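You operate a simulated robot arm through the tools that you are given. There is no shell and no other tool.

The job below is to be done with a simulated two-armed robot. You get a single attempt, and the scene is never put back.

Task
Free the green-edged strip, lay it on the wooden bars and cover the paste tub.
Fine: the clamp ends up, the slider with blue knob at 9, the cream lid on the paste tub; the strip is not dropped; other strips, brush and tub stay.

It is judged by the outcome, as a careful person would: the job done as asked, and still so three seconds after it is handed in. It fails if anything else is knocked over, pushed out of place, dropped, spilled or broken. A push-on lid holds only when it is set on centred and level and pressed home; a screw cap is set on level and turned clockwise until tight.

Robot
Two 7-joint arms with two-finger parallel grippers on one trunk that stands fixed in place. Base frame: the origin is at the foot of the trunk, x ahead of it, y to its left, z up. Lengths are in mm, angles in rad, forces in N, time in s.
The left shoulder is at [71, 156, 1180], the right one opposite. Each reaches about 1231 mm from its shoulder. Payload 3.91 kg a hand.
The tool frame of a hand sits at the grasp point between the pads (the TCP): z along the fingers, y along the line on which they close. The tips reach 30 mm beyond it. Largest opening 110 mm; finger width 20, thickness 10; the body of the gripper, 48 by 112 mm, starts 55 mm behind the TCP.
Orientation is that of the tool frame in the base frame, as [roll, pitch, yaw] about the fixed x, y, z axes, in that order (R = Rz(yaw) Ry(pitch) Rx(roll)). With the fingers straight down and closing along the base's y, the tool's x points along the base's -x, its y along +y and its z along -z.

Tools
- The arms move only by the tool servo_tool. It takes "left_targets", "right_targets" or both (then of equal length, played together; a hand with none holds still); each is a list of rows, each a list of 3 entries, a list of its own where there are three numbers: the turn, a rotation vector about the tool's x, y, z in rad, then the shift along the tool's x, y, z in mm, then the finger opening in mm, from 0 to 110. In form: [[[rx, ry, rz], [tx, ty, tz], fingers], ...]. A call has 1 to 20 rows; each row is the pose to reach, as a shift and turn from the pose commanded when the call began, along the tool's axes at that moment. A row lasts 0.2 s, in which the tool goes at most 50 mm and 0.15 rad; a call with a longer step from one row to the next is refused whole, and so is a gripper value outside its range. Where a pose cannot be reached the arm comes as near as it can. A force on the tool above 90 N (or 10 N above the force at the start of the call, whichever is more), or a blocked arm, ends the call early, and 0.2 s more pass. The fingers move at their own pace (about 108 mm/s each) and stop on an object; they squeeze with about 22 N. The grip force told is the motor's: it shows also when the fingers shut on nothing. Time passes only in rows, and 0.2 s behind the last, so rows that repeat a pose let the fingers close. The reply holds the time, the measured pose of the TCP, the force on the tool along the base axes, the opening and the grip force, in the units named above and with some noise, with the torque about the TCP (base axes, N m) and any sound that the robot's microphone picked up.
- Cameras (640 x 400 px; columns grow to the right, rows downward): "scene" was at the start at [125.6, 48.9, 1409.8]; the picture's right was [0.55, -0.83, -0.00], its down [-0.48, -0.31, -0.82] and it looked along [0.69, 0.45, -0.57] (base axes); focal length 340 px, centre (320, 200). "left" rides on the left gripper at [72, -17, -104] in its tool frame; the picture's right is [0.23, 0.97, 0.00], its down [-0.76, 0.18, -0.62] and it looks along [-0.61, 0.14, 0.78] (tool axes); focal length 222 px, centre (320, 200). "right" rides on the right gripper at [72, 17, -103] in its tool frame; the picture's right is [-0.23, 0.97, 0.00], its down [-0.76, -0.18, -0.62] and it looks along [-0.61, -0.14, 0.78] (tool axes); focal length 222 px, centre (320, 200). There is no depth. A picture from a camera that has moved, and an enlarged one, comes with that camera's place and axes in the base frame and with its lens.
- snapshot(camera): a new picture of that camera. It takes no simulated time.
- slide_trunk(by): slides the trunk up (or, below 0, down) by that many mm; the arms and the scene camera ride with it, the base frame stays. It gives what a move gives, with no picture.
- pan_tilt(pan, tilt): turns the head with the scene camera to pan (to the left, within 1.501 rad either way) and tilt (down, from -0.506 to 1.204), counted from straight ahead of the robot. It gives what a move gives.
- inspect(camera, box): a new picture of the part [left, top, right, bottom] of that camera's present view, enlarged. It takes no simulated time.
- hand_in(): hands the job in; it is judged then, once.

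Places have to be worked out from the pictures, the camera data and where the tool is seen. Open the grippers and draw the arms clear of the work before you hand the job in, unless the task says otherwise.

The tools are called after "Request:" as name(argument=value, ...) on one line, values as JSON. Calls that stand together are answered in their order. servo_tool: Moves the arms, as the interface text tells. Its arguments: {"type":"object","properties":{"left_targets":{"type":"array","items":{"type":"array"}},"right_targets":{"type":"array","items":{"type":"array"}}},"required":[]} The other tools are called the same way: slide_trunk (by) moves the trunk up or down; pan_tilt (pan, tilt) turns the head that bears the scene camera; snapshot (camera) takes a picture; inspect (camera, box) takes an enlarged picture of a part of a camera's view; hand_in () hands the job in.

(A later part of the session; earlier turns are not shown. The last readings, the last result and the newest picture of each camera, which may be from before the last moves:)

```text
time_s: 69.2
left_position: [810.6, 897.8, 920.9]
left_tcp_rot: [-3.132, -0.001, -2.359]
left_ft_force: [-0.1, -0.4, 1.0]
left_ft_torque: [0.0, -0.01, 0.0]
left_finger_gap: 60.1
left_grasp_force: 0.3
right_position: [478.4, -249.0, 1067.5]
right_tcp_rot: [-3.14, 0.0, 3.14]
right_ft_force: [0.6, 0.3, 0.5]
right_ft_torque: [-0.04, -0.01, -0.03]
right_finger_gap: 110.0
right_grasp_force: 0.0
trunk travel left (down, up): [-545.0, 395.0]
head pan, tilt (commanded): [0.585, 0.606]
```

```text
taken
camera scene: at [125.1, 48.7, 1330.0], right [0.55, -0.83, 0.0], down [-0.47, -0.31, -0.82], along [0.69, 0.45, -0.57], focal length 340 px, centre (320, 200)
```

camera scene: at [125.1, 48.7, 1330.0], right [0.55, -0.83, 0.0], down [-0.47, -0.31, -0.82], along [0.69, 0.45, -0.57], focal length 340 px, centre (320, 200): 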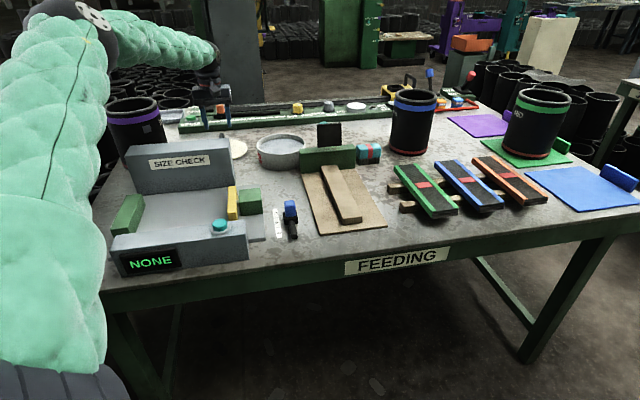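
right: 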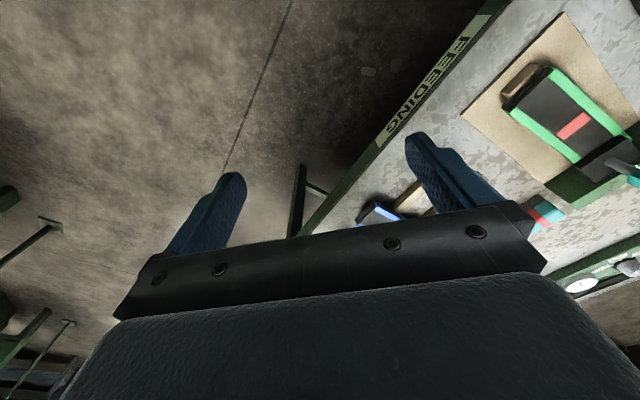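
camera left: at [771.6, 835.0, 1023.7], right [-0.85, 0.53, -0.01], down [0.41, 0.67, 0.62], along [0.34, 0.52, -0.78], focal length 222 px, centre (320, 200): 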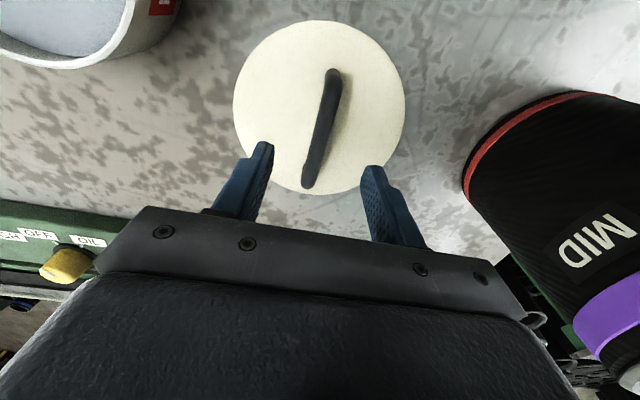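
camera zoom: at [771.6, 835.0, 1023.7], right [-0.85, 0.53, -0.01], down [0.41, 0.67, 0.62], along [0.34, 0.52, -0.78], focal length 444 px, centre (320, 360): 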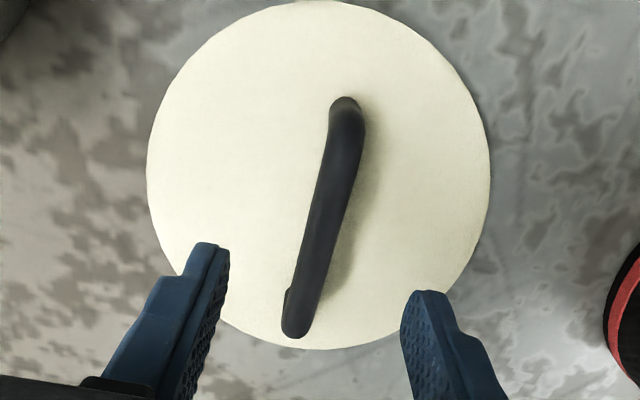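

The bar is centred within 2 mm. I lower the trunk 60 mm so that the pads straddle the bar at z≈861.

Request:
slide_trunk(by=-60)

Request:
snapshot(camera="left")

Request:
inspect(camera="scene", box=[170, 60, 290, 180])

```text
time_s: 70.2
left_position: [810.2, 898.5, 860.9]
left_tcp_rot: [-3.131, 0.001, -2.357]
left_ft_force: [-0.1, -0.2, -0.2]
left_ft_torque: [0.03, 0.02, 0.01]
left_finger_gap: 60.1
left_grasp_force: 0.0
right_position: [477.7, -249.9, 1007.7]
right_tcp_rot: [-3.14, 0.0, 3.14]
right_ft_force: [0.2, -0.1, -0.1]
right_ft_torque: [0.01, 0.0, -0.02]
right_finger_gap: 110.1
right_grasp_force: 0.1
trunk travel left (down, up): [-485.0, 455.0]
head pan, tilt (commanded): [0.585, 0.606]
```

```text
taken
camera left: at [771.6, 835.0, 963.7], right [-0.85, 0.53, -0.01], down [0.41, 0.67, 0.62], along [0.34, 0.52, -0.78], focal length 222 px, centre (320, 200)
```

left: 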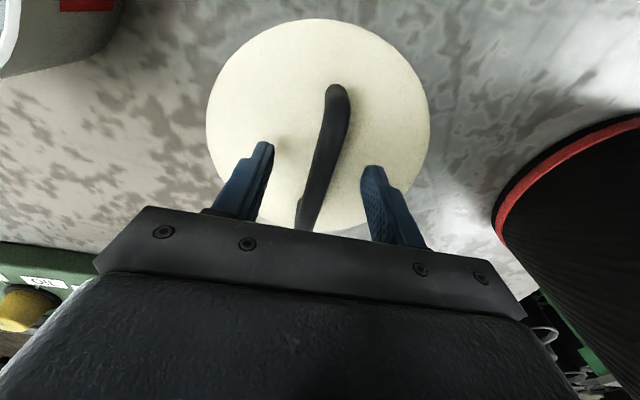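

```text
3.33 times, centred on (230, 120) of scene
camera zoom: at [125.2, 48.7, 1270.0], right [0.55, -0.83, 0.0], down [-0.47, -0.31, -0.82], along [0.69, 0.45, -0.57], focal length 1132 px, centre (620, 467)
```

zoom: 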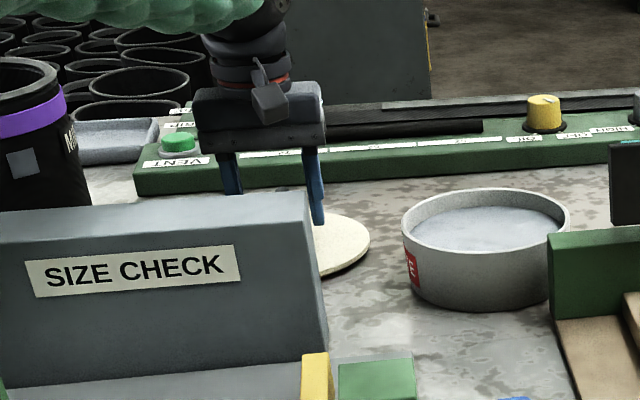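

The bar lies between the pads. I close the fingers on it.

Request:
servo_tool(left_targets=[[[0, 0, 0], [0, 0, 0], 40], [[0, 0, 0], [0, 0, 0], 20], [[0, 0, 0], [0, 0, 0], 5], [[0, 0, 0], [0, 0, 0], 5]])

Request:
snapshot(camera="left")

```text
time_s: 71.2
left_position: [810.5, 898.4, 861.1]
left_tcp_rot: [-3.131, 0.0, -2.357]
left_ft_force: [-0.3, 0.5, 0.5]
left_ft_torque: [0.03, -0.01, -0.06]
left_finger_gap: 12.9
left_grasp_force: 21.9
right_position: [478.6, -249.6, 1007.0]
right_tcp_rot: [3.141, 0.0, -3.141]
right_ft_force: [0.7, 0.8, -0.8]
right_ft_torque: [0.01, -0.03, 0.01]
right_finger_gap: 110.2
right_grasp_force: 0.1
trunk travel left (down, up): [-485.0, 455.0]
head pan, tilt (commanded): [0.585, 0.606]
```

```text
taken
camera left: at [771.9, 835.0, 963.3], right [-0.85, 0.53, -0.01], down [0.41, 0.67, 0.62], along [0.34, 0.52, -0.78], focal length 222 px, centre (320, 200)
```

left: 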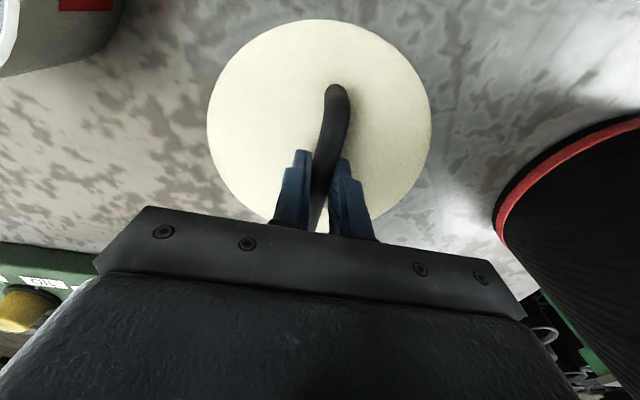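

The bar is gripped (12.9 mm). I lift 20 mm with the trunk and check that the lid hangs level without slipping.

Request:
slide_trunk(by=20)

Request:
snapshot(camera="left")

Request:
inspect(camera="scene", box=[170, 60, 290, 180])

```text
time_s: 71.9
left_position: [811.6, 898.5, 878.9]
left_tcp_rot: [-3.132, -0.001, -2.358]
left_ft_force: [0.4, 0.4, -1.2]
left_ft_torque: [-0.01, 0.01, -0.01]
left_finger_gap: 13.1
left_grasp_force: 22.4
right_position: [478.4, -250.0, 1027.7]
right_tcp_rot: [3.14, -0.001, -3.141]
right_ft_force: [-0.3, 0.5, 0.6]
right_ft_torque: [-0.01, -0.02, -0.02]
right_finger_gap: 109.9
right_grasp_force: 0.1
trunk travel left (down, up): [-505.0, 435.0]
head pan, tilt (commanded): [0.585, 0.606]
```

```text
taken
camera left: at [772.4, 835.3, 982.2], right [-0.85, 0.53, -0.01], down [0.41, 0.67, 0.62], along [0.33, 0.52, -0.78], focal length 222 px, centre (320, 200)
```

left: 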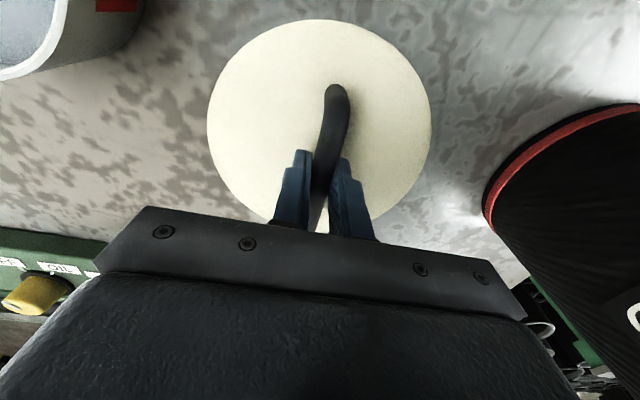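

```text
3.33 times, centred on (230, 120) of scene
camera zoom: at [126.3, 49.0, 1289.6], right [0.55, -0.83, 0.0], down [-0.48, -0.31, -0.82], along [0.69, 0.45, -0.57], focal length 1132 px, centre (620, 467)
```

zoom: 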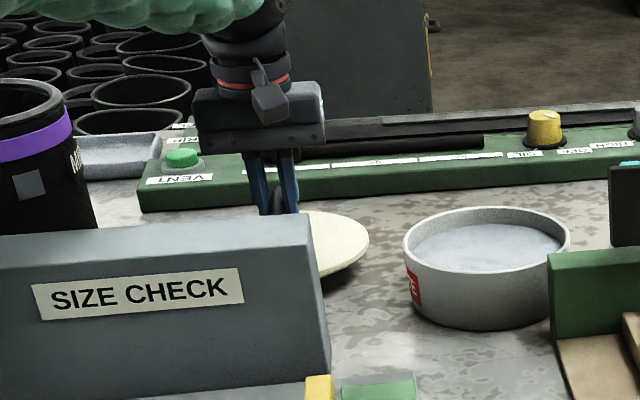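

The lid follows the hand and hangs level. Before carrying it, I measure precisely how it sits in the hand.

Request:
inspect(camera="left", box=[195, 5, 445, 245])

Request:
inspect(camera="left", box=[270, 70, 390, 245])

Request:
inspect(camera="scene", box=[215, 100, 295, 180])

```text
1.67 times, centred on (320, 125) of left
camera zoom: at [772.4, 835.3, 982.2], right [-0.85, 0.53, -0.01], down [0.41, 0.67, 0.62], along [0.33, 0.52, -0.78], focal length 370 px, centre (320, 325)
```

zoom: 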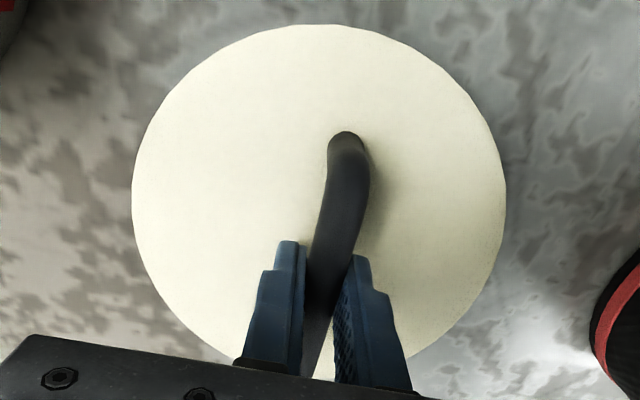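

```text
2.29 times, centred on (330, 158) of left
camera zoom: at [772.4, 835.3, 982.2], right [-0.85, 0.53, -0.01], down [0.41, 0.67, 0.62], along [0.33, 0.52, -0.78], focal length 508 px, centre (297, 297)
```

zoom: 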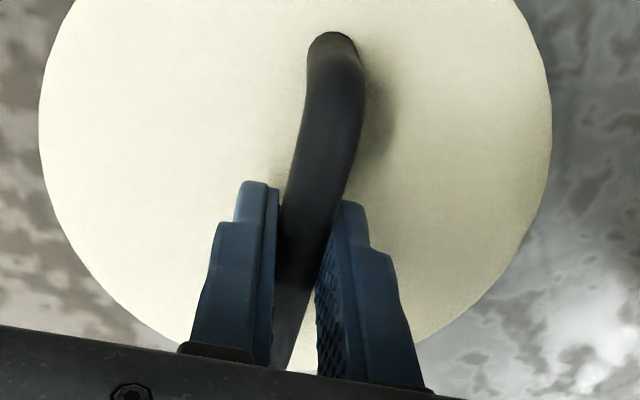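

```text
5.00 times, centred on (255, 140) of scene
camera zoom: at [126.3, 49.0, 1289.6], right [0.55, -0.83, 0.0], down [-0.48, -0.31, -0.82], along [0.69, 0.45, -0.57], focal length 1698 px, centre (645, 500)
```

zoom: 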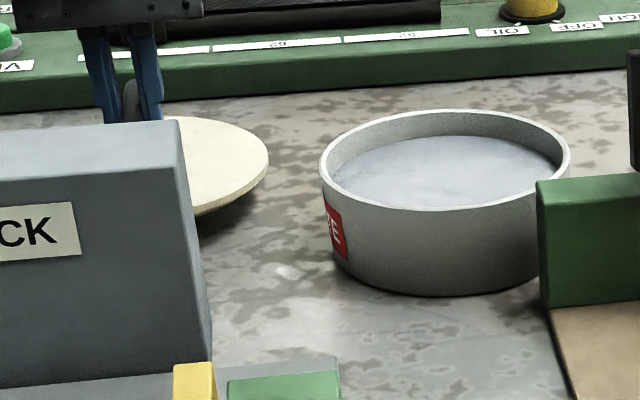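

The lid hangs level, about 42 mm below the TCP and centred on it within 3 mm. I raise the trunk another 50 mm so that the lid clears everything on its way to the tub.

Request:
slide_trunk(by=50)

Request:
servo_tool(left_targets=[[[0, 0, 0], [6, -13, 0], 5], [[0, 0, 0], [17, -36, 0], 5], [[0, 0, 0], [29, -62, 0], 5], [[0, 0, 0], [41, -88, 0], 5], [[0, 0, 0], [53, -114, 0], 5], [[0, 0, 0], [65, -140, 0], 5], [[0, 0, 0], [77, -164, 0], 5], [[0, 0, 0], [86, -182, 0], 5], [[0, 0, 0], [90.6, -192.4, 0], 5], [[0, 0, 0], [90.6, -192.4, 0], 5]])

Request:
snapshot(camera="left")

Request:
inspect(camera="scene", box=[230, 90, 350, 200])

```text
time_s: 72.8
left_position: [811.7, 897.4, 928.8]
left_tcp_rot: [-3.132, -0.001, -2.358]
left_ft_force: [0.6, -0.3, -0.2]
left_ft_torque: [0.02, 0.01, 0.02]
left_finger_gap: 13.3
left_grasp_force: 21.6
right_position: [479.1, -248.3, 1076.5]
right_tcp_rot: [3.14, -0.001, -3.141]
right_ft_force: [-0.5, -0.7, -0.4]
right_ft_torque: [0.01, 0.01, -0.02]
right_finger_gap: 110.1
right_grasp_force: 0.0
trunk travel left (down, up): [-555.0, 385.0]
head pan, tilt (commanded): [0.585, 0.606]
```

```text
time_s: 75.0
left_position: [882.4, 697.2, 932.6]
left_tcp_rot: [-3.131, -0.002, -2.359]
left_ft_force: [0.2, 0.3, 0.0]
left_ft_torque: [-0.01, -0.01, -0.02]
left_finger_gap: 12.8
left_grasp_force: 21.8
right_position: [477.9, -249.0, 1078.1]
right_tcp_rot: [-3.141, 0.001, -3.141]
right_ft_force: [-0.5, -0.7, -0.3]
right_ft_torque: [0.0, -0.01, 0.02]
right_finger_gap: 109.9
right_grasp_force: 0.0
trunk travel left (down, up): [-555.0, 385.0]
head pan, tilt (commanded): [0.585, 0.606]
```

```text
taken
camera left: at [843.5, 634.9, 1035.0], right [-0.85, 0.53, -0.01], down [0.41, 0.67, 0.62], along [0.34, 0.52, -0.78], focal length 222 px, centre (320, 200)
```

left: 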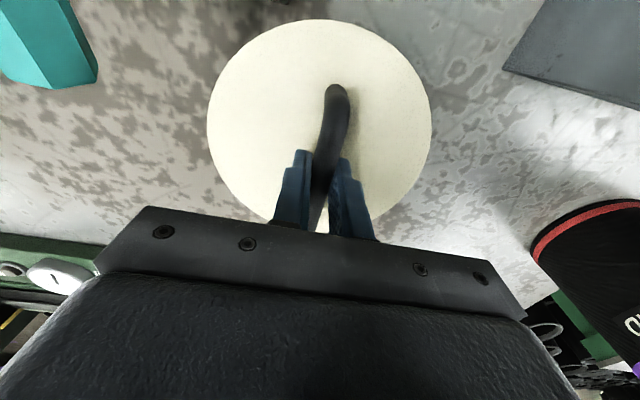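

```text
3.64 times, centred on (290, 145) of scene
camera zoom: at [125.6, 49.0, 1339.8], right [0.55, -0.83, 0.0], down [-0.48, -0.31, -0.82], along [0.69, 0.45, -0.57], focal length 1235 px, centre (429, 400)
```

zoom: 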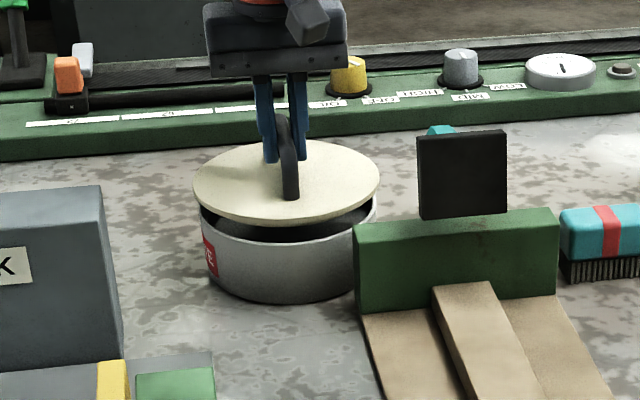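

The lid is above the tub. I zoom in to compare the lid's edges with the rim.

Request:
inspect(camera="scene", box=[275, 120, 345, 180])

```text
6.67 times, centred on (310, 150) of scene
camera zoom: at [125.6, 49.0, 1339.8], right [0.55, -0.83, 0.0], down [-0.48, -0.31, -0.82], along [0.69, 0.45, -0.57], focal length 2264 px, centre (387, 533)
```

zoom: 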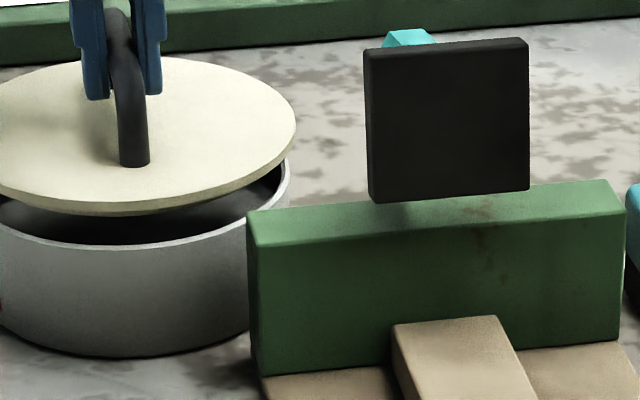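

Request:
inspect(camera="scene", box=[232, 118, 322, 178])

```text
6.67 times, centred on (277, 148) of scene
camera zoom: at [125.6, 49.0, 1339.8], right [0.55, -0.83, 0.0], down [-0.48, -0.31, -0.82], along [0.69, 0.45, -0.57], focal length 2264 px, centre (607, 547)
```

zoom: 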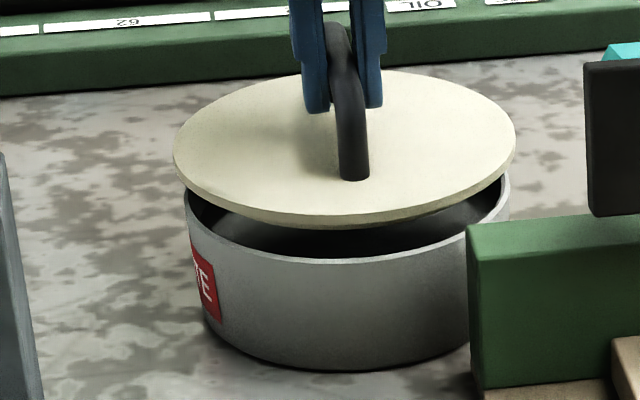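

Side to side, the lid and rim centres agree within 1 mm (lid radius 81, rim 78). I lower 13 mm so that only a few millimetres of gap remain, then check the near/far alignment.

Request:
slide_trunk(by=-13)

Request:
inspect(camera="scene", box=[232, 108, 322, 168])

Request:
snapshot(camera="left")

```text
time_s: 75.7
left_position: [881.9, 697.7, 920.2]
left_tcp_rot: [-3.129, 0.0, -2.357]
left_ft_force: [-0.2, -2.2, 3.9]
left_ft_torque: [0.15, -0.14, -0.01]
left_finger_gap: 12.8
left_grasp_force: 21.9
right_position: [478.3, -249.6, 1065.7]
right_tcp_rot: [3.142, 0.0, -3.14]
right_ft_force: [0.5, 1.0, 0.2]
right_ft_torque: [0.02, 0.01, 0.01]
right_finger_gap: 110.1
right_grasp_force: 0.1
trunk travel left (down, up): [-542.0, 398.0]
head pan, tilt (commanded): [0.585, 0.606]
```

```text
6.67 times, centred on (277, 138) of scene
camera zoom: at [125.3, 48.6, 1326.9], right [0.55, -0.83, 0.0], down [-0.47, -0.31, -0.82], along [0.69, 0.45, -0.57], focal length 2264 px, centre (607, 613)
```

zoom: 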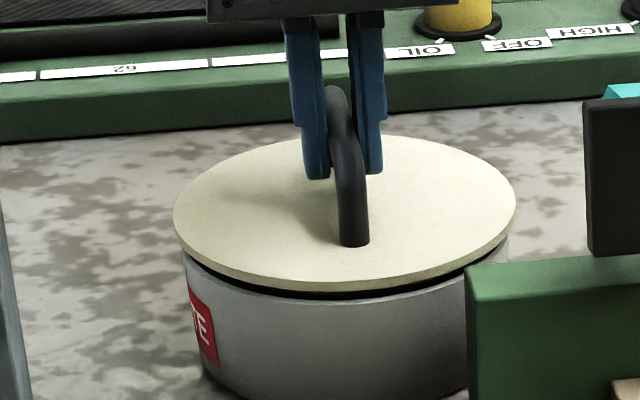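

```text
taken
camera left: at [843.3, 634.5, 1022.8], right [-0.85, 0.53, -0.01], down [0.41, 0.67, 0.62], along [0.34, 0.52, -0.78], focal length 222 px, centre (320, 200)
```

left: 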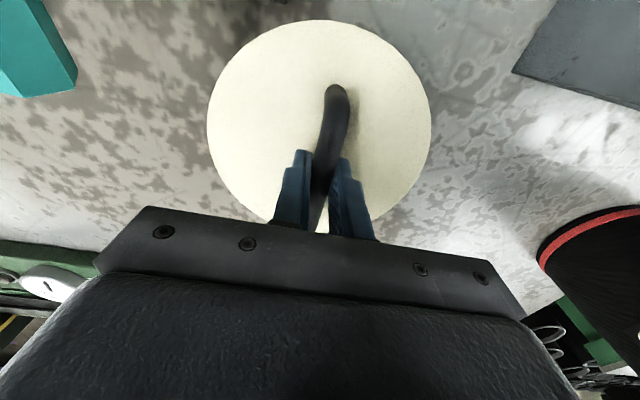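

There is already light contact: 3.9 N with a torque that puts the touch point on the far side of the rim. So the lid has a small plug and sits about 3 mm too far back. I lift 4 mm, shift 3 mm toward the front, and come down again.

Request:
servo_tool(left_targets=[[[0, 0, 0], [0, 0, -4], 5], [[0, 0, 0], [3, 0, -4], 5], [[0, 0, 0], [3, 0, -4], 5], [[0, 0, 0], [3, 0, -1], 5], [[0, 0, 0], [3, 0, 1], 5], [[0, 0, 0], [3, 0, 1], 5]])

Request:
inspect(camera="scene", box=[232, 108, 322, 168])

```text
time_s: 77.0
left_position: [879.7, 694.8, 917.9]
left_tcp_rot: [-3.13, -0.003, -2.357]
left_ft_force: [-0.5, 0.0, -0.8]
left_ft_torque: [0.0, 0.02, -0.01]
left_finger_gap: 12.7
left_grasp_force: 22.1
right_position: [478.4, -250.0, 1064.9]
right_tcp_rot: [3.139, 0.0, -3.141]
right_ft_force: [0.3, 0.3, -0.4]
right_ft_torque: [0.03, -0.02, 0.03]
right_finger_gap: 110.0
right_grasp_force: 0.1
trunk travel left (down, up): [-542.0, 398.0]
head pan, tilt (commanded): [0.585, 0.606]
```

```text
6.67 times, centred on (277, 138) of scene
camera zoom: at [125.6, 48.7, 1326.8], right [0.55, -0.83, 0.0], down [-0.48, -0.31, -0.82], along [0.69, 0.45, -0.57], focal length 2264 px, centre (607, 613)
```

zoom: 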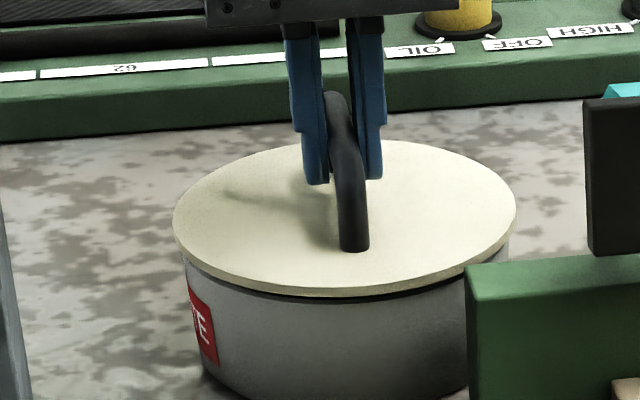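

No contact now, even lower than before, so the plug is entering the tub. I lower 2 mm at a time and watch the force and torque.

Request:
servo_tool(left_targets=[[[0, 0, 0], [0, 0, 1], 5], [[0, 0, 0], [0, 0, 2], 5], [[0, 0, 0], [0, 0, 2], 5]])

```text
time_s: 77.8
left_position: [880.3, 695.1, 916.0]
left_tcp_rot: [-3.131, -0.003, -2.358]
left_ft_force: [-0.1, 0.0, -1.3]
left_ft_torque: [-0.04, 0.0, -0.01]
left_finger_gap: 12.8
left_grasp_force: 22.2
right_position: [478.6, -249.4, 1065.4]
right_tcp_rot: [3.141, 0.0, -3.142]
right_ft_force: [0.8, 0.0, -0.5]
right_ft_torque: [-0.01, -0.01, 0.02]
right_finger_gap: 110.3
right_grasp_force: 0.0
trunk travel left (down, up): [-542.0, 398.0]
head pan, tilt (commanded): [0.585, 0.606]
```

Still free (only the lid's weight). I lower 2 mm more.

Request:
servo_tool(left_targets=[[[0, 0, 0], [0, 0, 1], 5], [[0, 0, 0], [0, 0, 2], 5], [[0, 0, 0], [0, 0, 2], 5]])

Request:
inspect(camera="scene", box=[232, 108, 322, 168])

```text
time_s: 78.7
left_position: [880.7, 694.5, 914.6]
left_tcp_rot: [-3.131, 0.001, -2.358]
left_ft_force: [0.6, -0.1, -0.6]
left_ft_torque: [0.01, -0.01, 0.0]
left_finger_gap: 12.9
left_grasp_force: 21.8
right_position: [478.4, -249.5, 1065.1]
right_tcp_rot: [3.141, -0.001, -3.141]
right_ft_force: [-0.5, -0.4, -1.0]
right_ft_torque: [-0.01, 0.01, 0.01]
right_finger_gap: 110.0
right_grasp_force: 0.1
trunk travel left (down, up): [-542.0, 398.0]
head pan, tilt (commanded): [0.585, 0.606]
```

```text
6.67 times, centred on (277, 138) of scene
camera zoom: at [125.7, 48.8, 1326.8], right [0.55, -0.83, 0.0], down [-0.48, -0.31, -0.82], along [0.69, 0.45, -0.57], focal length 2264 px, centre (607, 613)
```

zoom: 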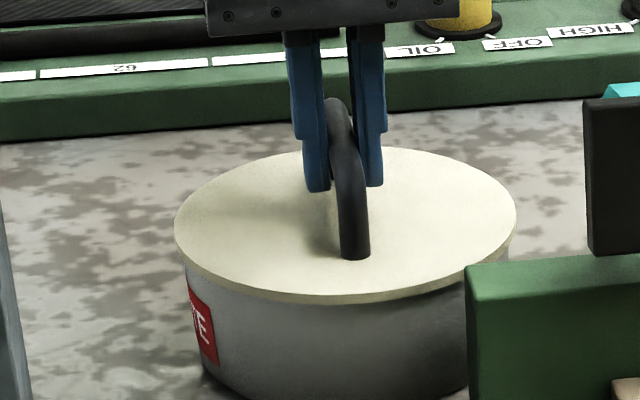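

The lid is about at rim level all round. I lower another 1–2 mm to find contact.

Request:
servo_tool(left_targets=[[[0, 0, 0], [0, 0, 1], 5], [[0, 0, 0], [0, 0, 2], 5], [[0, 0, 0], [0, 0, 2], 5]])

```text
time_s: 79.5
left_position: [880.4, 695.0, 913.5]
left_tcp_rot: [-3.132, 0.0, -2.359]
left_ft_force: [1.4, 0.6, 1.6]
left_ft_torque: [-0.11, 0.12, 0.01]
left_finger_gap: 13.0
left_grasp_force: 22.7
right_position: [479.5, -248.3, 1065.2]
right_tcp_rot: [3.14, -0.001, -3.141]
right_ft_force: [-0.2, 1.3, 0.4]
right_ft_torque: [0.01, 0.0, 0.01]
right_finger_gap: 110.1
right_grasp_force: 0.0
trunk travel left (down, up): [-542.0, 398.0]
head pan, tilt (commanded): [0.585, 0.606]
```

Light contact now on the near side (about 2.4 N, with torque pointing to the front). So the true centre is slightly back: I shift 1 mm back and read again.

Request:
servo_tool(left_targets=[[[0, 0, 0], [0, 0, -1.5], 5], [[0, 0, 0], [-1.2, 0, -1.5], 5], [[0, 0, 0], [-1.2, 0, 0], 5], [[0, 0, 0], [-1.2, 0, 0], 5]])

```text
time_s: 80.5
left_position: [880.3, 695.8, 913.4]
left_tcp_rot: [-3.131, 0.001, -2.357]
left_ft_force: [-2.9, -2.0, 1.3]
left_ft_torque: [-0.08, 0.07, 0.0]
left_finger_gap: 13.1
left_grasp_force: 22.0
right_position: [478.7, -249.6, 1064.9]
right_tcp_rot: [3.139, 0.0, 3.141]
right_ft_force: [0.6, -0.2, -0.2]
right_ft_torque: [-0.01, 0.03, -0.02]
right_finger_gap: 110.1
right_grasp_force: 0.1
trunk travel left (down, up): [-542.0, 398.0]
head pan, tilt (commanded): [0.585, 0.606]
```

The plug is inside the rim, now touching lightly on the far side, so the centre lies between these two positions. I move 0.7 mm forward and press down gently while still holding the handle.

Request:
servo_tool(left_targets=[[[0, 0, 0], [0.7, 0, 0], 5], [[0, 0, 0], [0.7, 0, 1.5], 5], [[0, 0, 0], [0.7, 0, 3], 5], [[0, 0, 0], [0.7, 0, 3], 5]])

Request:
inspect(camera="scene", box=[232, 108, 322, 168])

```text
time_s: 81.5
left_position: [880.1, 695.2, 912.4]
left_tcp_rot: [-3.13, 0.002, -2.358]
left_ft_force: [4.8, 4.4, 18.1]
left_ft_torque: [0.02, -0.12, 0.0]
left_finger_gap: 13.1
left_grasp_force: 21.4
right_position: [478.8, -250.3, 1064.9]
right_tcp_rot: [3.141, 0.0, 3.14]
right_ft_force: [0.3, -0.1, 0.1]
right_ft_torque: [-0.01, -0.01, 0.02]
right_finger_gap: 110.3
right_grasp_force: 0.1
trunk travel left (down, up): [-542.0, 398.0]
head pan, tilt (commanded): [0.585, 0.606]
```

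```text
6.67 times, centred on (277, 138) of scene
camera zoom: at [124.5, 47.9, 1327.2], right [0.55, -0.83, 0.0], down [-0.47, -0.31, -0.82], along [0.69, 0.45, -0.57], focal length 2264 px, centre (607, 613)
```

zoom: 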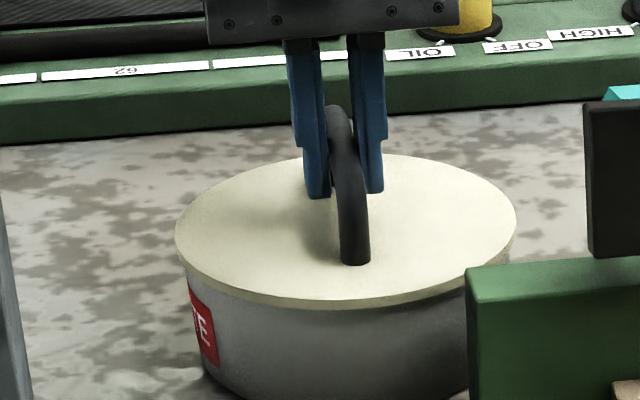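

The lid is seated evenly with 18 N. I press a little harder through the handle, then I will release it and press from on top.

Request:
servo_tool(left_targets=[[[0, 0, 0], [0, 0, 2], 5], [[0, 0, 0], [0, 0, 4], 5], [[0, 0, 0], [0, 0, 4], 5], [[0, 0, 0], [0, 0, 4], 5]])

```text
time_s: 82.5
left_position: [879.7, 694.5, 906.1]
left_tcp_rot: [-3.132, 0.0, -2.361]
left_ft_force: [-2.9, -1.2, 12.1]
left_ft_torque: [0.0, 0.02, 0.04]
left_finger_gap: 13.0
left_grasp_force: 21.5
right_position: [477.1, -250.2, 1065.4]
right_tcp_rot: [-3.142, 0.001, -3.139]
right_ft_force: [0.8, 0.0, 0.5]
right_ft_torque: [-0.01, 0.0, 0.0]
right_finger_gap: 110.1
right_grasp_force: 0.0
trunk travel left (down, up): [-542.0, 398.0]
head pan, tilt (commanded): [0.585, 0.606]
```

The hand went down 6 mm while the force fell to 12 N: either the lid went home or the grip slid. I look.

Request:
inspect(camera="scene", box=[232, 108, 322, 168])

Request:
snapshot(camera="left")

```text
6.67 times, centred on (277, 138) of scene
camera zoom: at [124.3, 47.7, 1326.9], right [0.55, -0.83, 0.0], down [-0.47, -0.31, -0.82], along [0.69, 0.45, -0.57], focal length 2264 px, centre (607, 613)
```

zoom: 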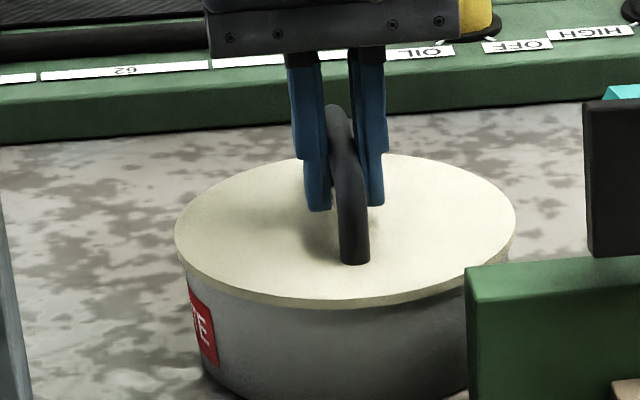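

```text
taken
camera left: at [840.4, 632.2, 1008.9], right [-0.85, 0.53, -0.01], down [0.41, 0.67, 0.62], along [0.34, 0.52, -0.78], focal length 222 px, centre (320, 200)
```

left: 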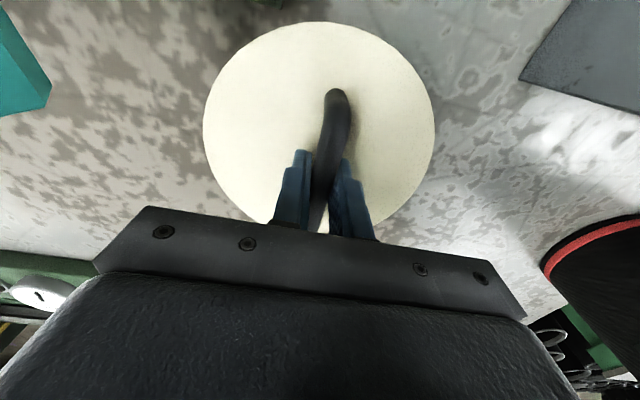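

The grip slid down the handle and the lid itself stayed in place. I zoom in on its edge to see whether it is home on the rim.

Request:
inspect(camera="scene", box=[254, 134, 310, 168])

Request:
inspect(camera="left", box=[195, 10, 445, 235])

```text
11.43 times, centred on (282, 151) of scene
camera zoom: at [124.3, 47.7, 1326.9], right [0.55, -0.83, 0.0], down [-0.47, -0.31, -0.82], along [0.69, 0.45, -0.57], focal length 3881 px, centre (754, 760)
```

zoom: 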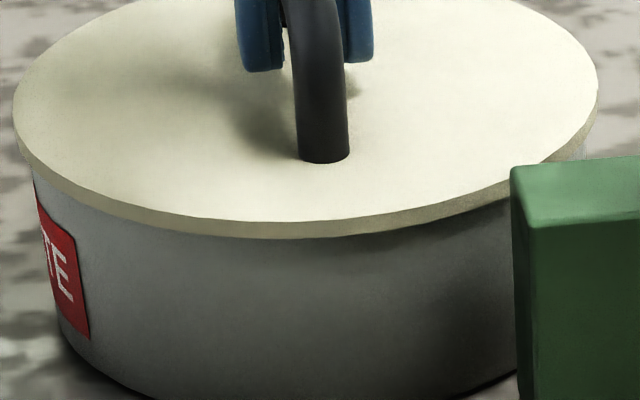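

```text
1.78 times, centred on (320, 122) of left
camera zoom: at [840.4, 632.2, 1008.9], right [-0.85, 0.53, -0.01], down [0.41, 0.67, 0.62], along [0.34, 0.52, -0.78], focal length 395 px, centre (320, 338)
```

zoom: 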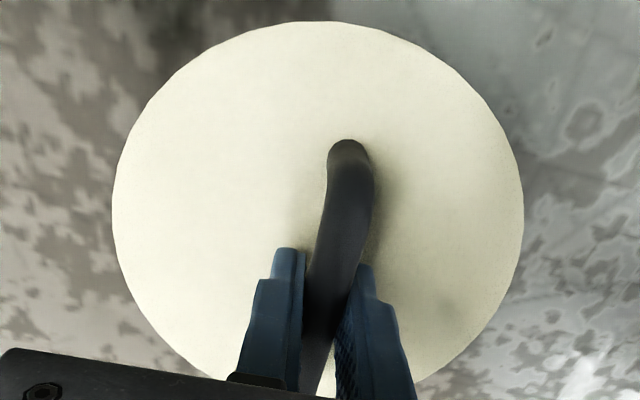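

The lid sits on the rim with no visible gap. To press it home evenly, I open the fingers to straddle the handle, centre the hand on the lid, and press with both fingertips on the lid's top.

Request:
servo_tool(left_targets=[[[0, 0, 0], [0, 0, 0], 25], [[0, 0, 0], [0, 0, -2], 45], [[0, 0, 0], [-3, 0, -2], 50], [[0, 0, 0], [-6, 0, -2], 50], [[0, 0, 0], [-6, 0, 2], 50], [[0, 0, 0], [-6, 0, 6], 50], [[0, 0, 0], [-6, 0, 9], 50], [[0, 0, 0], [-6, 0, 12], 50]])

Request:
inspect(camera="scene", box=[232, 108, 322, 168])

Request:
snapshot(camera="left")

```text
time_s: 84.2
left_position: [884.8, 700.6, 897.1]
left_tcp_rot: [-3.129, 0.005, -2.357]
left_ft_force: [4.0, 5.0, 18.9]
left_ft_torque: [0.57, 0.28, -0.19]
left_finger_gap: 50.4
left_grasp_force: 0.0
right_position: [477.3, -249.5, 1065.5]
right_tcp_rot: [3.142, -0.001, 3.14]
right_ft_force: [0.5, 0.5, -0.5]
right_ft_torque: [0.01, 0.01, 0.03]
right_finger_gap: 110.0
right_grasp_force: 0.0
trunk travel left (down, up): [-542.0, 398.0]
head pan, tilt (commanded): [0.585, 0.606]
```

```text
6.67 times, centred on (277, 138) of scene
camera zoom: at [124.4, 47.9, 1327.4], right [0.55, -0.83, 0.0], down [-0.47, -0.31, -0.82], along [0.69, 0.45, -0.57], focal length 2264 px, centre (607, 613)
```

zoom: 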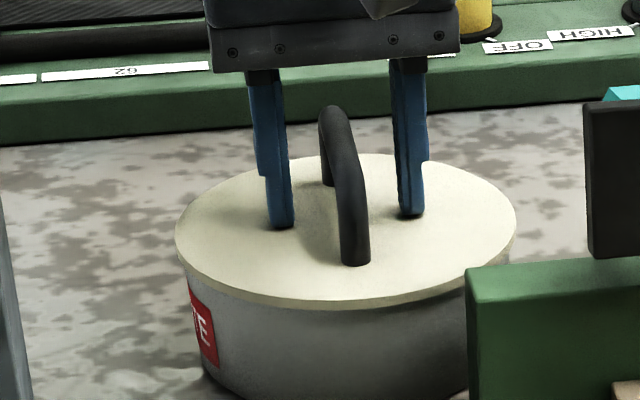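

```text
taken
camera left: at [845.6, 636.9, 999.8], right [-0.85, 0.53, -0.01], down [0.41, 0.67, 0.62], along [0.34, 0.52, -0.78], focal length 222 px, centre (320, 200)
```

left: 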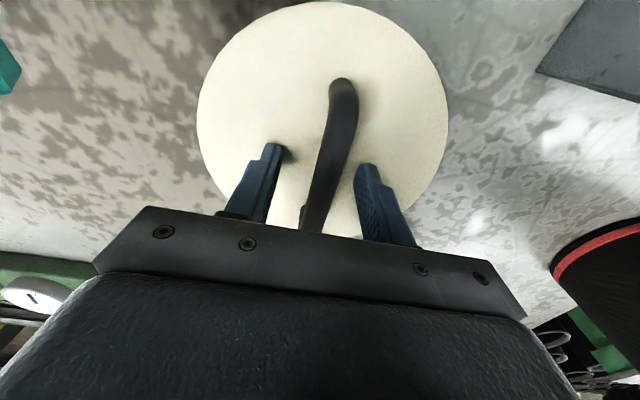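

The tips touch with 19 N, but the torque shows that the left finger carries it all because the hand is tilted 0.012 rad. I ease off, level the hand, and then press harder.

Request:
servo_tool(left_targets=[[[0, 0, 0], [0, 0, -4], 50], [[-0.012, 0, 0], [0, 0, -4], 50], [[-0.012, 0, 0], [0, 0, 0], 50], [[-0.012, 0, 0], [0, 0, 4], 50], [[-0.012, 0, 0], [0, 0, 7], 50], [[-0.012, 0, 0], [0, 0, 7], 50]])

Request:
inspect(camera="scene", box=[254, 130, 310, 168])

```text
time_s: 85.7
left_position: [884.0, 698.5, 897.5]
left_tcp_rot: [-3.138, 0.01, -2.358]
left_ft_force: [20.0, 25.6, 71.0]
left_ft_torque: [1.12, 0.07, -0.18]
left_finger_gap: 49.5
left_grasp_force: 0.1
right_position: [475.2, -251.5, 1066.1]
right_tcp_rot: [3.141, 0.004, 3.141]
right_ft_force: [0.3, 0.3, 0.2]
right_ft_torque: [0.0, -0.02, 0.03]
right_finger_gap: 110.1
right_grasp_force: 0.0
trunk travel left (down, up): [-542.0, 398.0]
head pan, tilt (commanded): [0.585, 0.606]
```

```text
10.53 times, centred on (282, 149) of scene
camera zoom: at [121.1, 46.0, 1328.0], right [0.55, -0.83, 0.0], down [-0.47, -0.31, -0.82], along [0.69, 0.45, -0.57], focal length 3575 px, centre (720, 737)
```

zoom: 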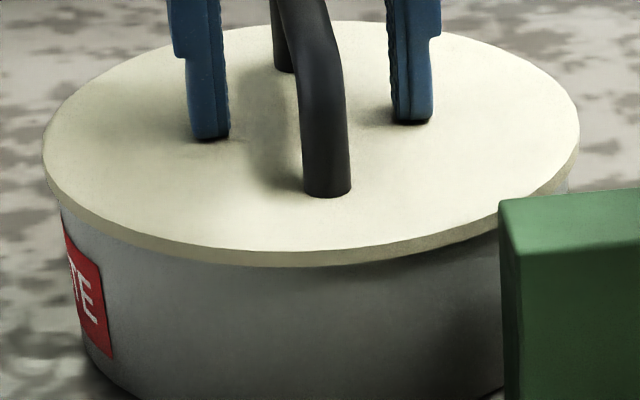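

I pressed with 71 N and the lid goes no lower, so it is down on the rim. I back off straight up and check lid and tub.

Request:
servo_tool(left_targets=[[[0, 0, 0], [0, 0, -4], 50], [[0, 0, 0], [0, 0, -8], 50], [[0, 0, 0], [0, 0, -14], 50], [[0, 0, 0], [0, 0, -14], 50]])

Request:
inspect(camera="scene", box=[232, 108, 322, 168])

Request:
snapshot(camera="left")

```text
time_s: 86.7
left_position: [883.3, 698.9, 897.8]
left_tcp_rot: [3.139, -0.006, -2.358]
left_ft_force: [-2.1, -0.7, 5.3]
left_ft_torque: [-0.17, -0.1, -0.08]
left_finger_gap: 49.8
left_grasp_force: 0.1
right_position: [478.1, -249.1, 1064.9]
right_tcp_rot: [3.141, 0.001, 3.14]
right_ft_force: [-0.6, 0.5, -0.1]
right_ft_torque: [-0.04, 0.02, 0.01]
right_finger_gap: 110.2
right_grasp_force: 0.0
trunk travel left (down, up): [-542.0, 398.0]
head pan, tilt (commanded): [0.585, 0.606]
```

```text
6.67 times, centred on (277, 138) of scene
camera zoom: at [125.0, 48.1, 1326.3], right [0.55, -0.83, 0.0], down [-0.47, -0.31, -0.82], along [0.69, 0.45, -0.57], focal length 2264 px, centre (607, 613)
```

zoom: 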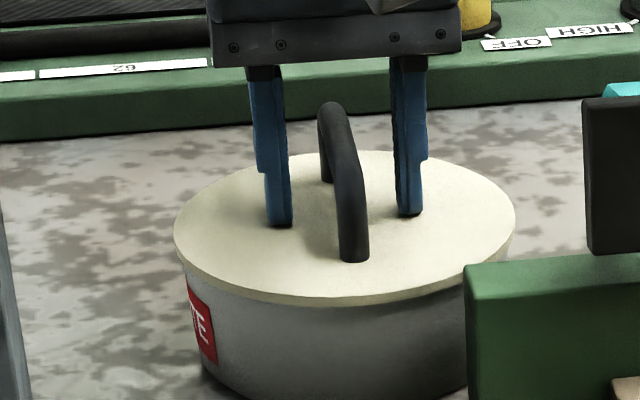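

```text
taken
camera left: at [846.1, 635.0, 1000.1], right [-0.85, 0.53, 0.01], down [0.42, 0.66, 0.62], along [0.33, 0.53, -0.78], focal length 222 px, centre (320, 200)
```

left: 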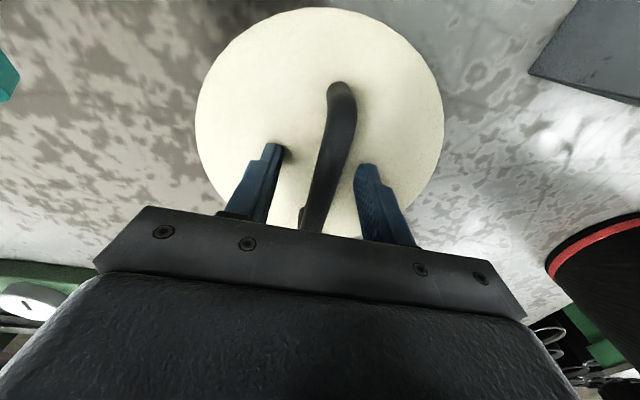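

Only 5 N of contact remains and the lid and tub look unmoved. I raise the hand clear with the trunk and look from above.

Request:
servo_tool(left_targets=[[[0, 0, 0], [0, 0, -15], 50], [[0, 0, 0], [0, 0, -40], 50], [[0, 0, 0], [0, 0, -70], 60], [[0, 0, 0], [0, 0, -100], 60], [[0, 0, 0], [0, 0, -100], 60]])

Request:
inspect(camera="left", box=[220, 10, 420, 190])

Request:
inspect(camera="scene", box=[232, 108, 322, 168])

```text
time_s: 87.8
left_position: [885.1, 700.5, 999.8]
left_tcp_rot: [3.14, -0.001, -2.358]
left_ft_force: [0.1, 1.7, 0.3]
left_ft_torque: [-0.02, -0.02, -0.01]
left_finger_gap: 60.0
left_grasp_force: 0.0
right_position: [478.4, -249.2, 1065.7]
right_tcp_rot: [3.141, -0.002, -3.141]
right_ft_force: [0.5, 0.3, 0.5]
right_ft_torque: [-0.01, 0.0, 0.0]
right_finger_gap: 110.0
right_grasp_force: 0.0
trunk travel left (down, up): [-542.0, 398.0]
head pan, tilt (commanded): [0.585, 0.606]
```

```text
2.22 times, centred on (320, 100) of left
camera zoom: at [847.4, 636.8, 1101.8], right [-0.85, 0.53, 0.0], down [0.42, 0.66, 0.62], along [0.33, 0.53, -0.78], focal length 494 px, centre (320, 422)
```

zoom: 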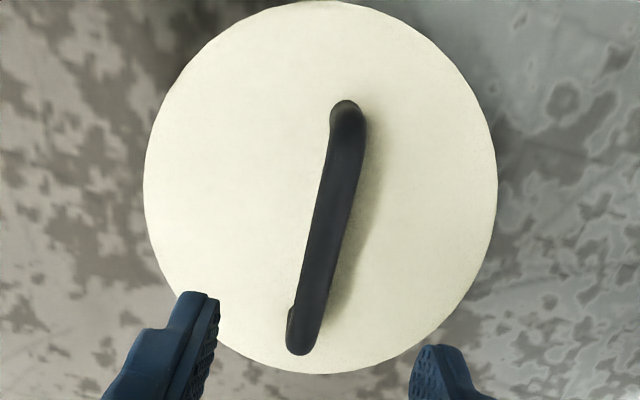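

```text
6.67 times, centred on (277, 138) of scene
camera zoom: at [126.1, 49.2, 1326.7], right [0.55, -0.83, 0.0], down [-0.48, -0.31, -0.82], along [0.69, 0.45, -0.57], focal length 2264 px, centre (607, 613)
```

zoom: 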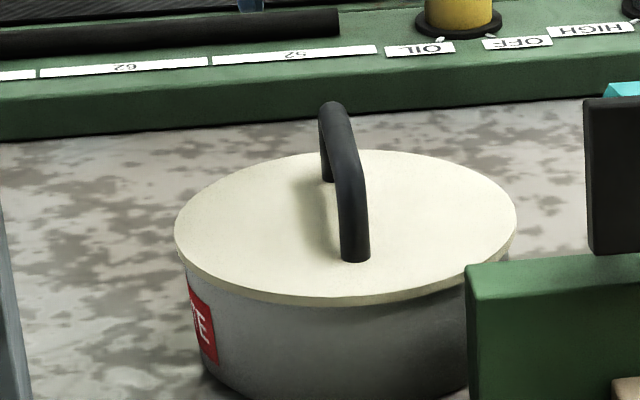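

From above, the lid is level and centred on the tub (centre about (885, 700), matching the rim). As a careful check that it holds, I regrip the handle lightly and pull up only about 1.5 mm while reading the force.

Request:
servo_tool(left_targets=[[[0, 0, 0], [0, -1, 30], 60], [[0, 0, 0], [0, -1.7, 60], 60], [[0, 0, 0], [0, -1.7, 88], 60], [[0, 0, 0], [0, -1.7, 88], 40], [[0, 0, 0], [0, -1.7, 88], 20], [[0, 0, 0], [0, -1.7, 88], 8], [[0, 0, 0], [0, -1.7, 88], 8]])

Request:
servo_tool(left_targets=[[[0, 0, 0], [0, 0, -0.7], 8], [[0, 0, 0], [0, 0, -1.5], 8], [[0, 0, 0], [0, 0, -1.5], 8]])

Request:
inspect(camera="scene", box=[254, 130, 310, 168])

```text
time_s: 89.5
left_position: [885.4, 697.3, 912.1]
left_tcp_rot: [3.141, -0.001, -2.357]
left_ft_force: [-3.5, 1.8, 1.8]
left_ft_torque: [0.03, 0.03, -0.06]
left_finger_gap: 13.0
left_grasp_force: 22.1
right_position: [478.9, -248.7, 1065.0]
right_tcp_rot: [-3.141, 0.001, -3.141]
right_ft_force: [0.6, 0.9, 0.3]
right_ft_torque: [0.01, -0.05, 0.0]
right_finger_gap: 110.0
right_grasp_force: 0.1
trunk travel left (down, up): [-542.0, 398.0]
head pan, tilt (commanded): [0.585, 0.606]
```

```text
time_s: 90.2
left_position: [886.2, 698.5, 913.4]
left_tcp_rot: [3.139, 0.002, -2.358]
left_ft_force: [-1.7, -0.3, 0.6]
left_ft_torque: [-0.04, 0.13, 0.0]
left_finger_gap: 12.8
left_grasp_force: 21.8
right_position: [478.9, -249.4, 1065.0]
right_tcp_rot: [-3.141, 0.001, -3.14]
right_ft_force: [-1.2, -0.1, 0.8]
right_ft_torque: [-0.01, -0.01, 0.02]
right_finger_gap: 110.0
right_grasp_force: 0.1
trunk travel left (down, up): [-542.0, 398.0]
head pan, tilt (commanded): [0.585, 0.606]
```

```text
10.53 times, centred on (282, 149) of scene
camera zoom: at [125.6, 48.8, 1326.8], right [0.55, -0.83, 0.0], down [-0.48, -0.31, -0.82], along [0.69, 0.45, -0.57], focal length 3575 px, centre (720, 737)
```

zoom: 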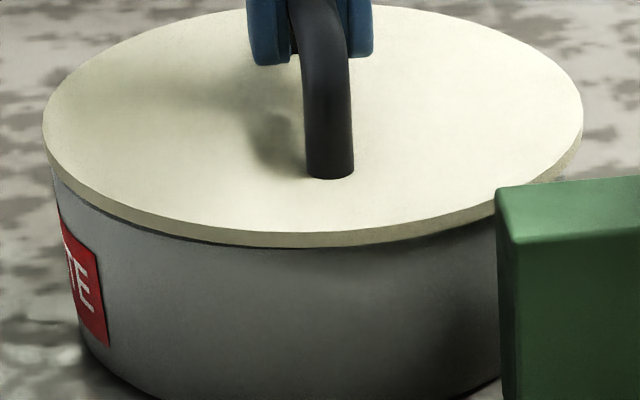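

The force stayed near zero while the lid rose about 1 mm, so it is seated but not yet held fast. My earlier press carried about 30 N sideways. I set it back down and release, then press again with the sideways force balanced out.

Request:
servo_tool(left_targets=[[[0, 0, 0], [0, 0, 0.8], 8], [[0, 0, 0], [0, 0, 1.6], 8], [[0, 0, 0], [0, 0, 2.5], 8], [[0, 0, 0], [0, 0, 2.5], 8]])

```text
time_s: 91.2
left_position: [886.2, 698.1, 911.7]
left_tcp_rot: [3.14, 0.0, -2.358]
left_ft_force: [-2.7, 3.6, 5.5]
left_ft_torque: [0.18, -0.13, 0.01]
left_finger_gap: 12.9
left_grasp_force: 22.1
right_position: [478.0, -248.4, 1065.6]
right_tcp_rot: [-3.141, 0.0, -3.141]
right_ft_force: [0.1, 0.4, -0.8]
right_ft_torque: [0.01, 0.01, 0.0]
right_finger_gap: 109.8
right_grasp_force: 0.0
trunk travel left (down, up): [-542.0, 398.0]
head pan, tilt (commanded): [0.585, 0.606]
```

While gripped, there is about 4.5 N sideways. I null that by moving 0.8 mm to the side and add a little downward push.

Request:
servo_tool(left_targets=[[[0, 0, 0], [0, 0.8, 0], 8], [[0, 0, 0], [0, 0.8, 0.5], 8], [[0, 0, 0], [0, 0.8, 1], 8], [[0, 0, 0], [0, 0.8, 1], 8]])

```text
time_s: 92.2
left_position: [885.7, 699.6, 911.2]
left_tcp_rot: [3.139, 0.002, -2.358]
left_ft_force: [5.7, 6.4, 14.2]
left_ft_torque: [0.02, -0.05, 0.01]
left_finger_gap: 12.9
left_grasp_force: 22.4
right_position: [478.2, -249.6, 1065.2]
right_tcp_rot: [-3.141, 0.0, 3.141]
right_ft_force: [-0.2, 1.0, 0.0]
right_ft_torque: [0.0, -0.04, 0.0]
right_finger_gap: 110.3
right_grasp_force: 0.0
trunk travel left (down, up): [-542.0, 398.0]
head pan, tilt (commanded): [0.585, 0.606]
```

Sideways is nulled in that direction, but pressing pulls the hand forward (8.6 N). I shift 1.5 mm back to balance it and press slightly more.

Request:
servo_tool(left_targets=[[[0, 0, 0], [-0.8, 0, 0], 8], [[0, 0, 0], [-1.6, 0, 0], 8], [[0, 0, 0], [-1.8, 0, 0.7], 8], [[0, 0, 0], [-1.8, 0, 0.7], 8]])

Request:
inspect(camera="scene", box=[254, 130, 310, 168])

```text
time_s: 93.2
left_position: [886.2, 699.2, 911.6]
left_tcp_rot: [3.139, 0.002, -2.359]
left_ft_force: [-4.4, -5.7, 16.6]
left_ft_torque: [-0.2, 0.16, 0.02]
left_finger_gap: 13.0
left_grasp_force: 22.0
right_position: [476.5, -249.8, 1065.4]
right_tcp_rot: [3.141, 0.001, 3.141]
right_ft_force: [0.2, 0.1, 1.1]
right_ft_torque: [-0.02, 0.01, 0.03]
right_finger_gap: 110.0
right_grasp_force: 0.0
trunk travel left (down, up): [-542.0, 398.0]
head pan, tilt (commanded): [0.585, 0.606]
```

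```text
10.53 times, centred on (282, 149) of scene
camera zoom: at [123.9, 47.0, 1327.1], right [0.55, -0.83, 0.0], down [-0.47, -0.31, -0.82], along [0.69, 0.45, -0.57], focal length 3575 px, centre (720, 737)
```

zoom: 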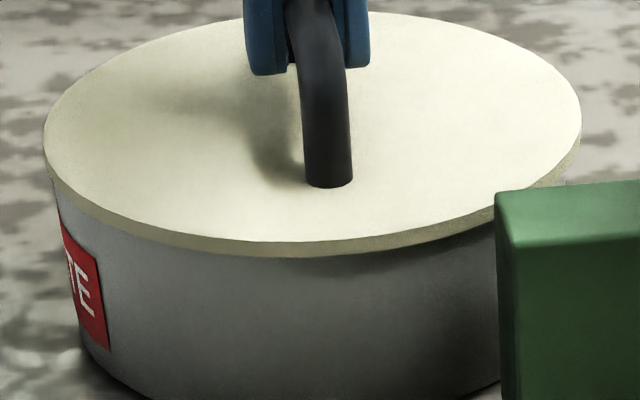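

The balance point is about 0.9 mm forward of here. I go there, open the fingers to straddle the handle, and come down to touch the lid.

Request:
servo_tool(left_targets=[[[0, 0, 0], [0.8, 0, -1], 8], [[0, 0, 0], [0.8, 0, -1.5], 8], [[0, 0, 0], [0.8, 0, -1.5], 30], [[0, 0, 0], [0.8, 0, -1.5], 50], [[0, 0, 0], [0.8, 0, 4], 50], [[0, 0, 0], [0.8, 0, 9], 50], [[0, 0, 0], [0.8, 0, 12], 50], [[0, 0, 0], [0.8, 0, 12], 50]])

```text
time_s: 95.0
left_position: [887.5, 700.1, 897.8]
left_tcp_rot: [3.139, 0.001, -2.358]
left_ft_force: [0.2, -0.1, 0.4]
left_ft_torque: [-0.02, 0.05, -0.01]
left_finger_gap: 49.9
left_grasp_force: 0.1
right_position: [478.7, -249.3, 1064.0]
right_tcp_rot: [-3.142, 0.001, 3.141]
right_ft_force: [0.2, 0.6, 0.6]
right_ft_torque: [-0.01, 0.0, -0.02]
right_finger_gap: 110.0
right_grasp_force: 0.1
trunk travel left (down, up): [-542.0, 398.0]
head pan, tilt (commanded): [0.585, 0.606]
```

The tips are just touching. I centre the hand on the lid and press in steps, shifting back a little as the force grows to keep the sideways force near zero.

Request:
servo_tool(left_targets=[[[0, 0, 0], [2.4, 1.7, -1], 50], [[0, 0, 0], [2.4, 1.7, 0.5], 50], [[0, 0, 0], [1.8, 1.7, 2], 50], [[0, 0, 0], [1.0, 1.7, 3.5], 50], [[0, 0, 0], [0.4, 1.7, 4.5], 50], [[0, 0, 0], [0.4, 1.7, 4.5], 50]])

```text
time_s: 96.5
left_position: [884.4, 699.6, 897.0]
left_tcp_rot: [-3.141, 0.003, -2.357]
left_ft_force: [-5.7, -0.7, 20.3]
left_ft_torque: [-0.07, 0.15, 0.06]
left_finger_gap: 49.5
left_grasp_force: 0.1
right_position: [476.5, -250.8, 1066.0]
right_tcp_rot: [3.139, 0.002, 3.142]
right_ft_force: [-0.3, 0.2, 0.0]
right_ft_torque: [0.01, -0.01, 0.03]
right_finger_gap: 110.1
right_grasp_force: 0.0
trunk travel left (down, up): [-542.0, 398.0]
head pan, tilt (commanded): [0.585, 0.606]
```

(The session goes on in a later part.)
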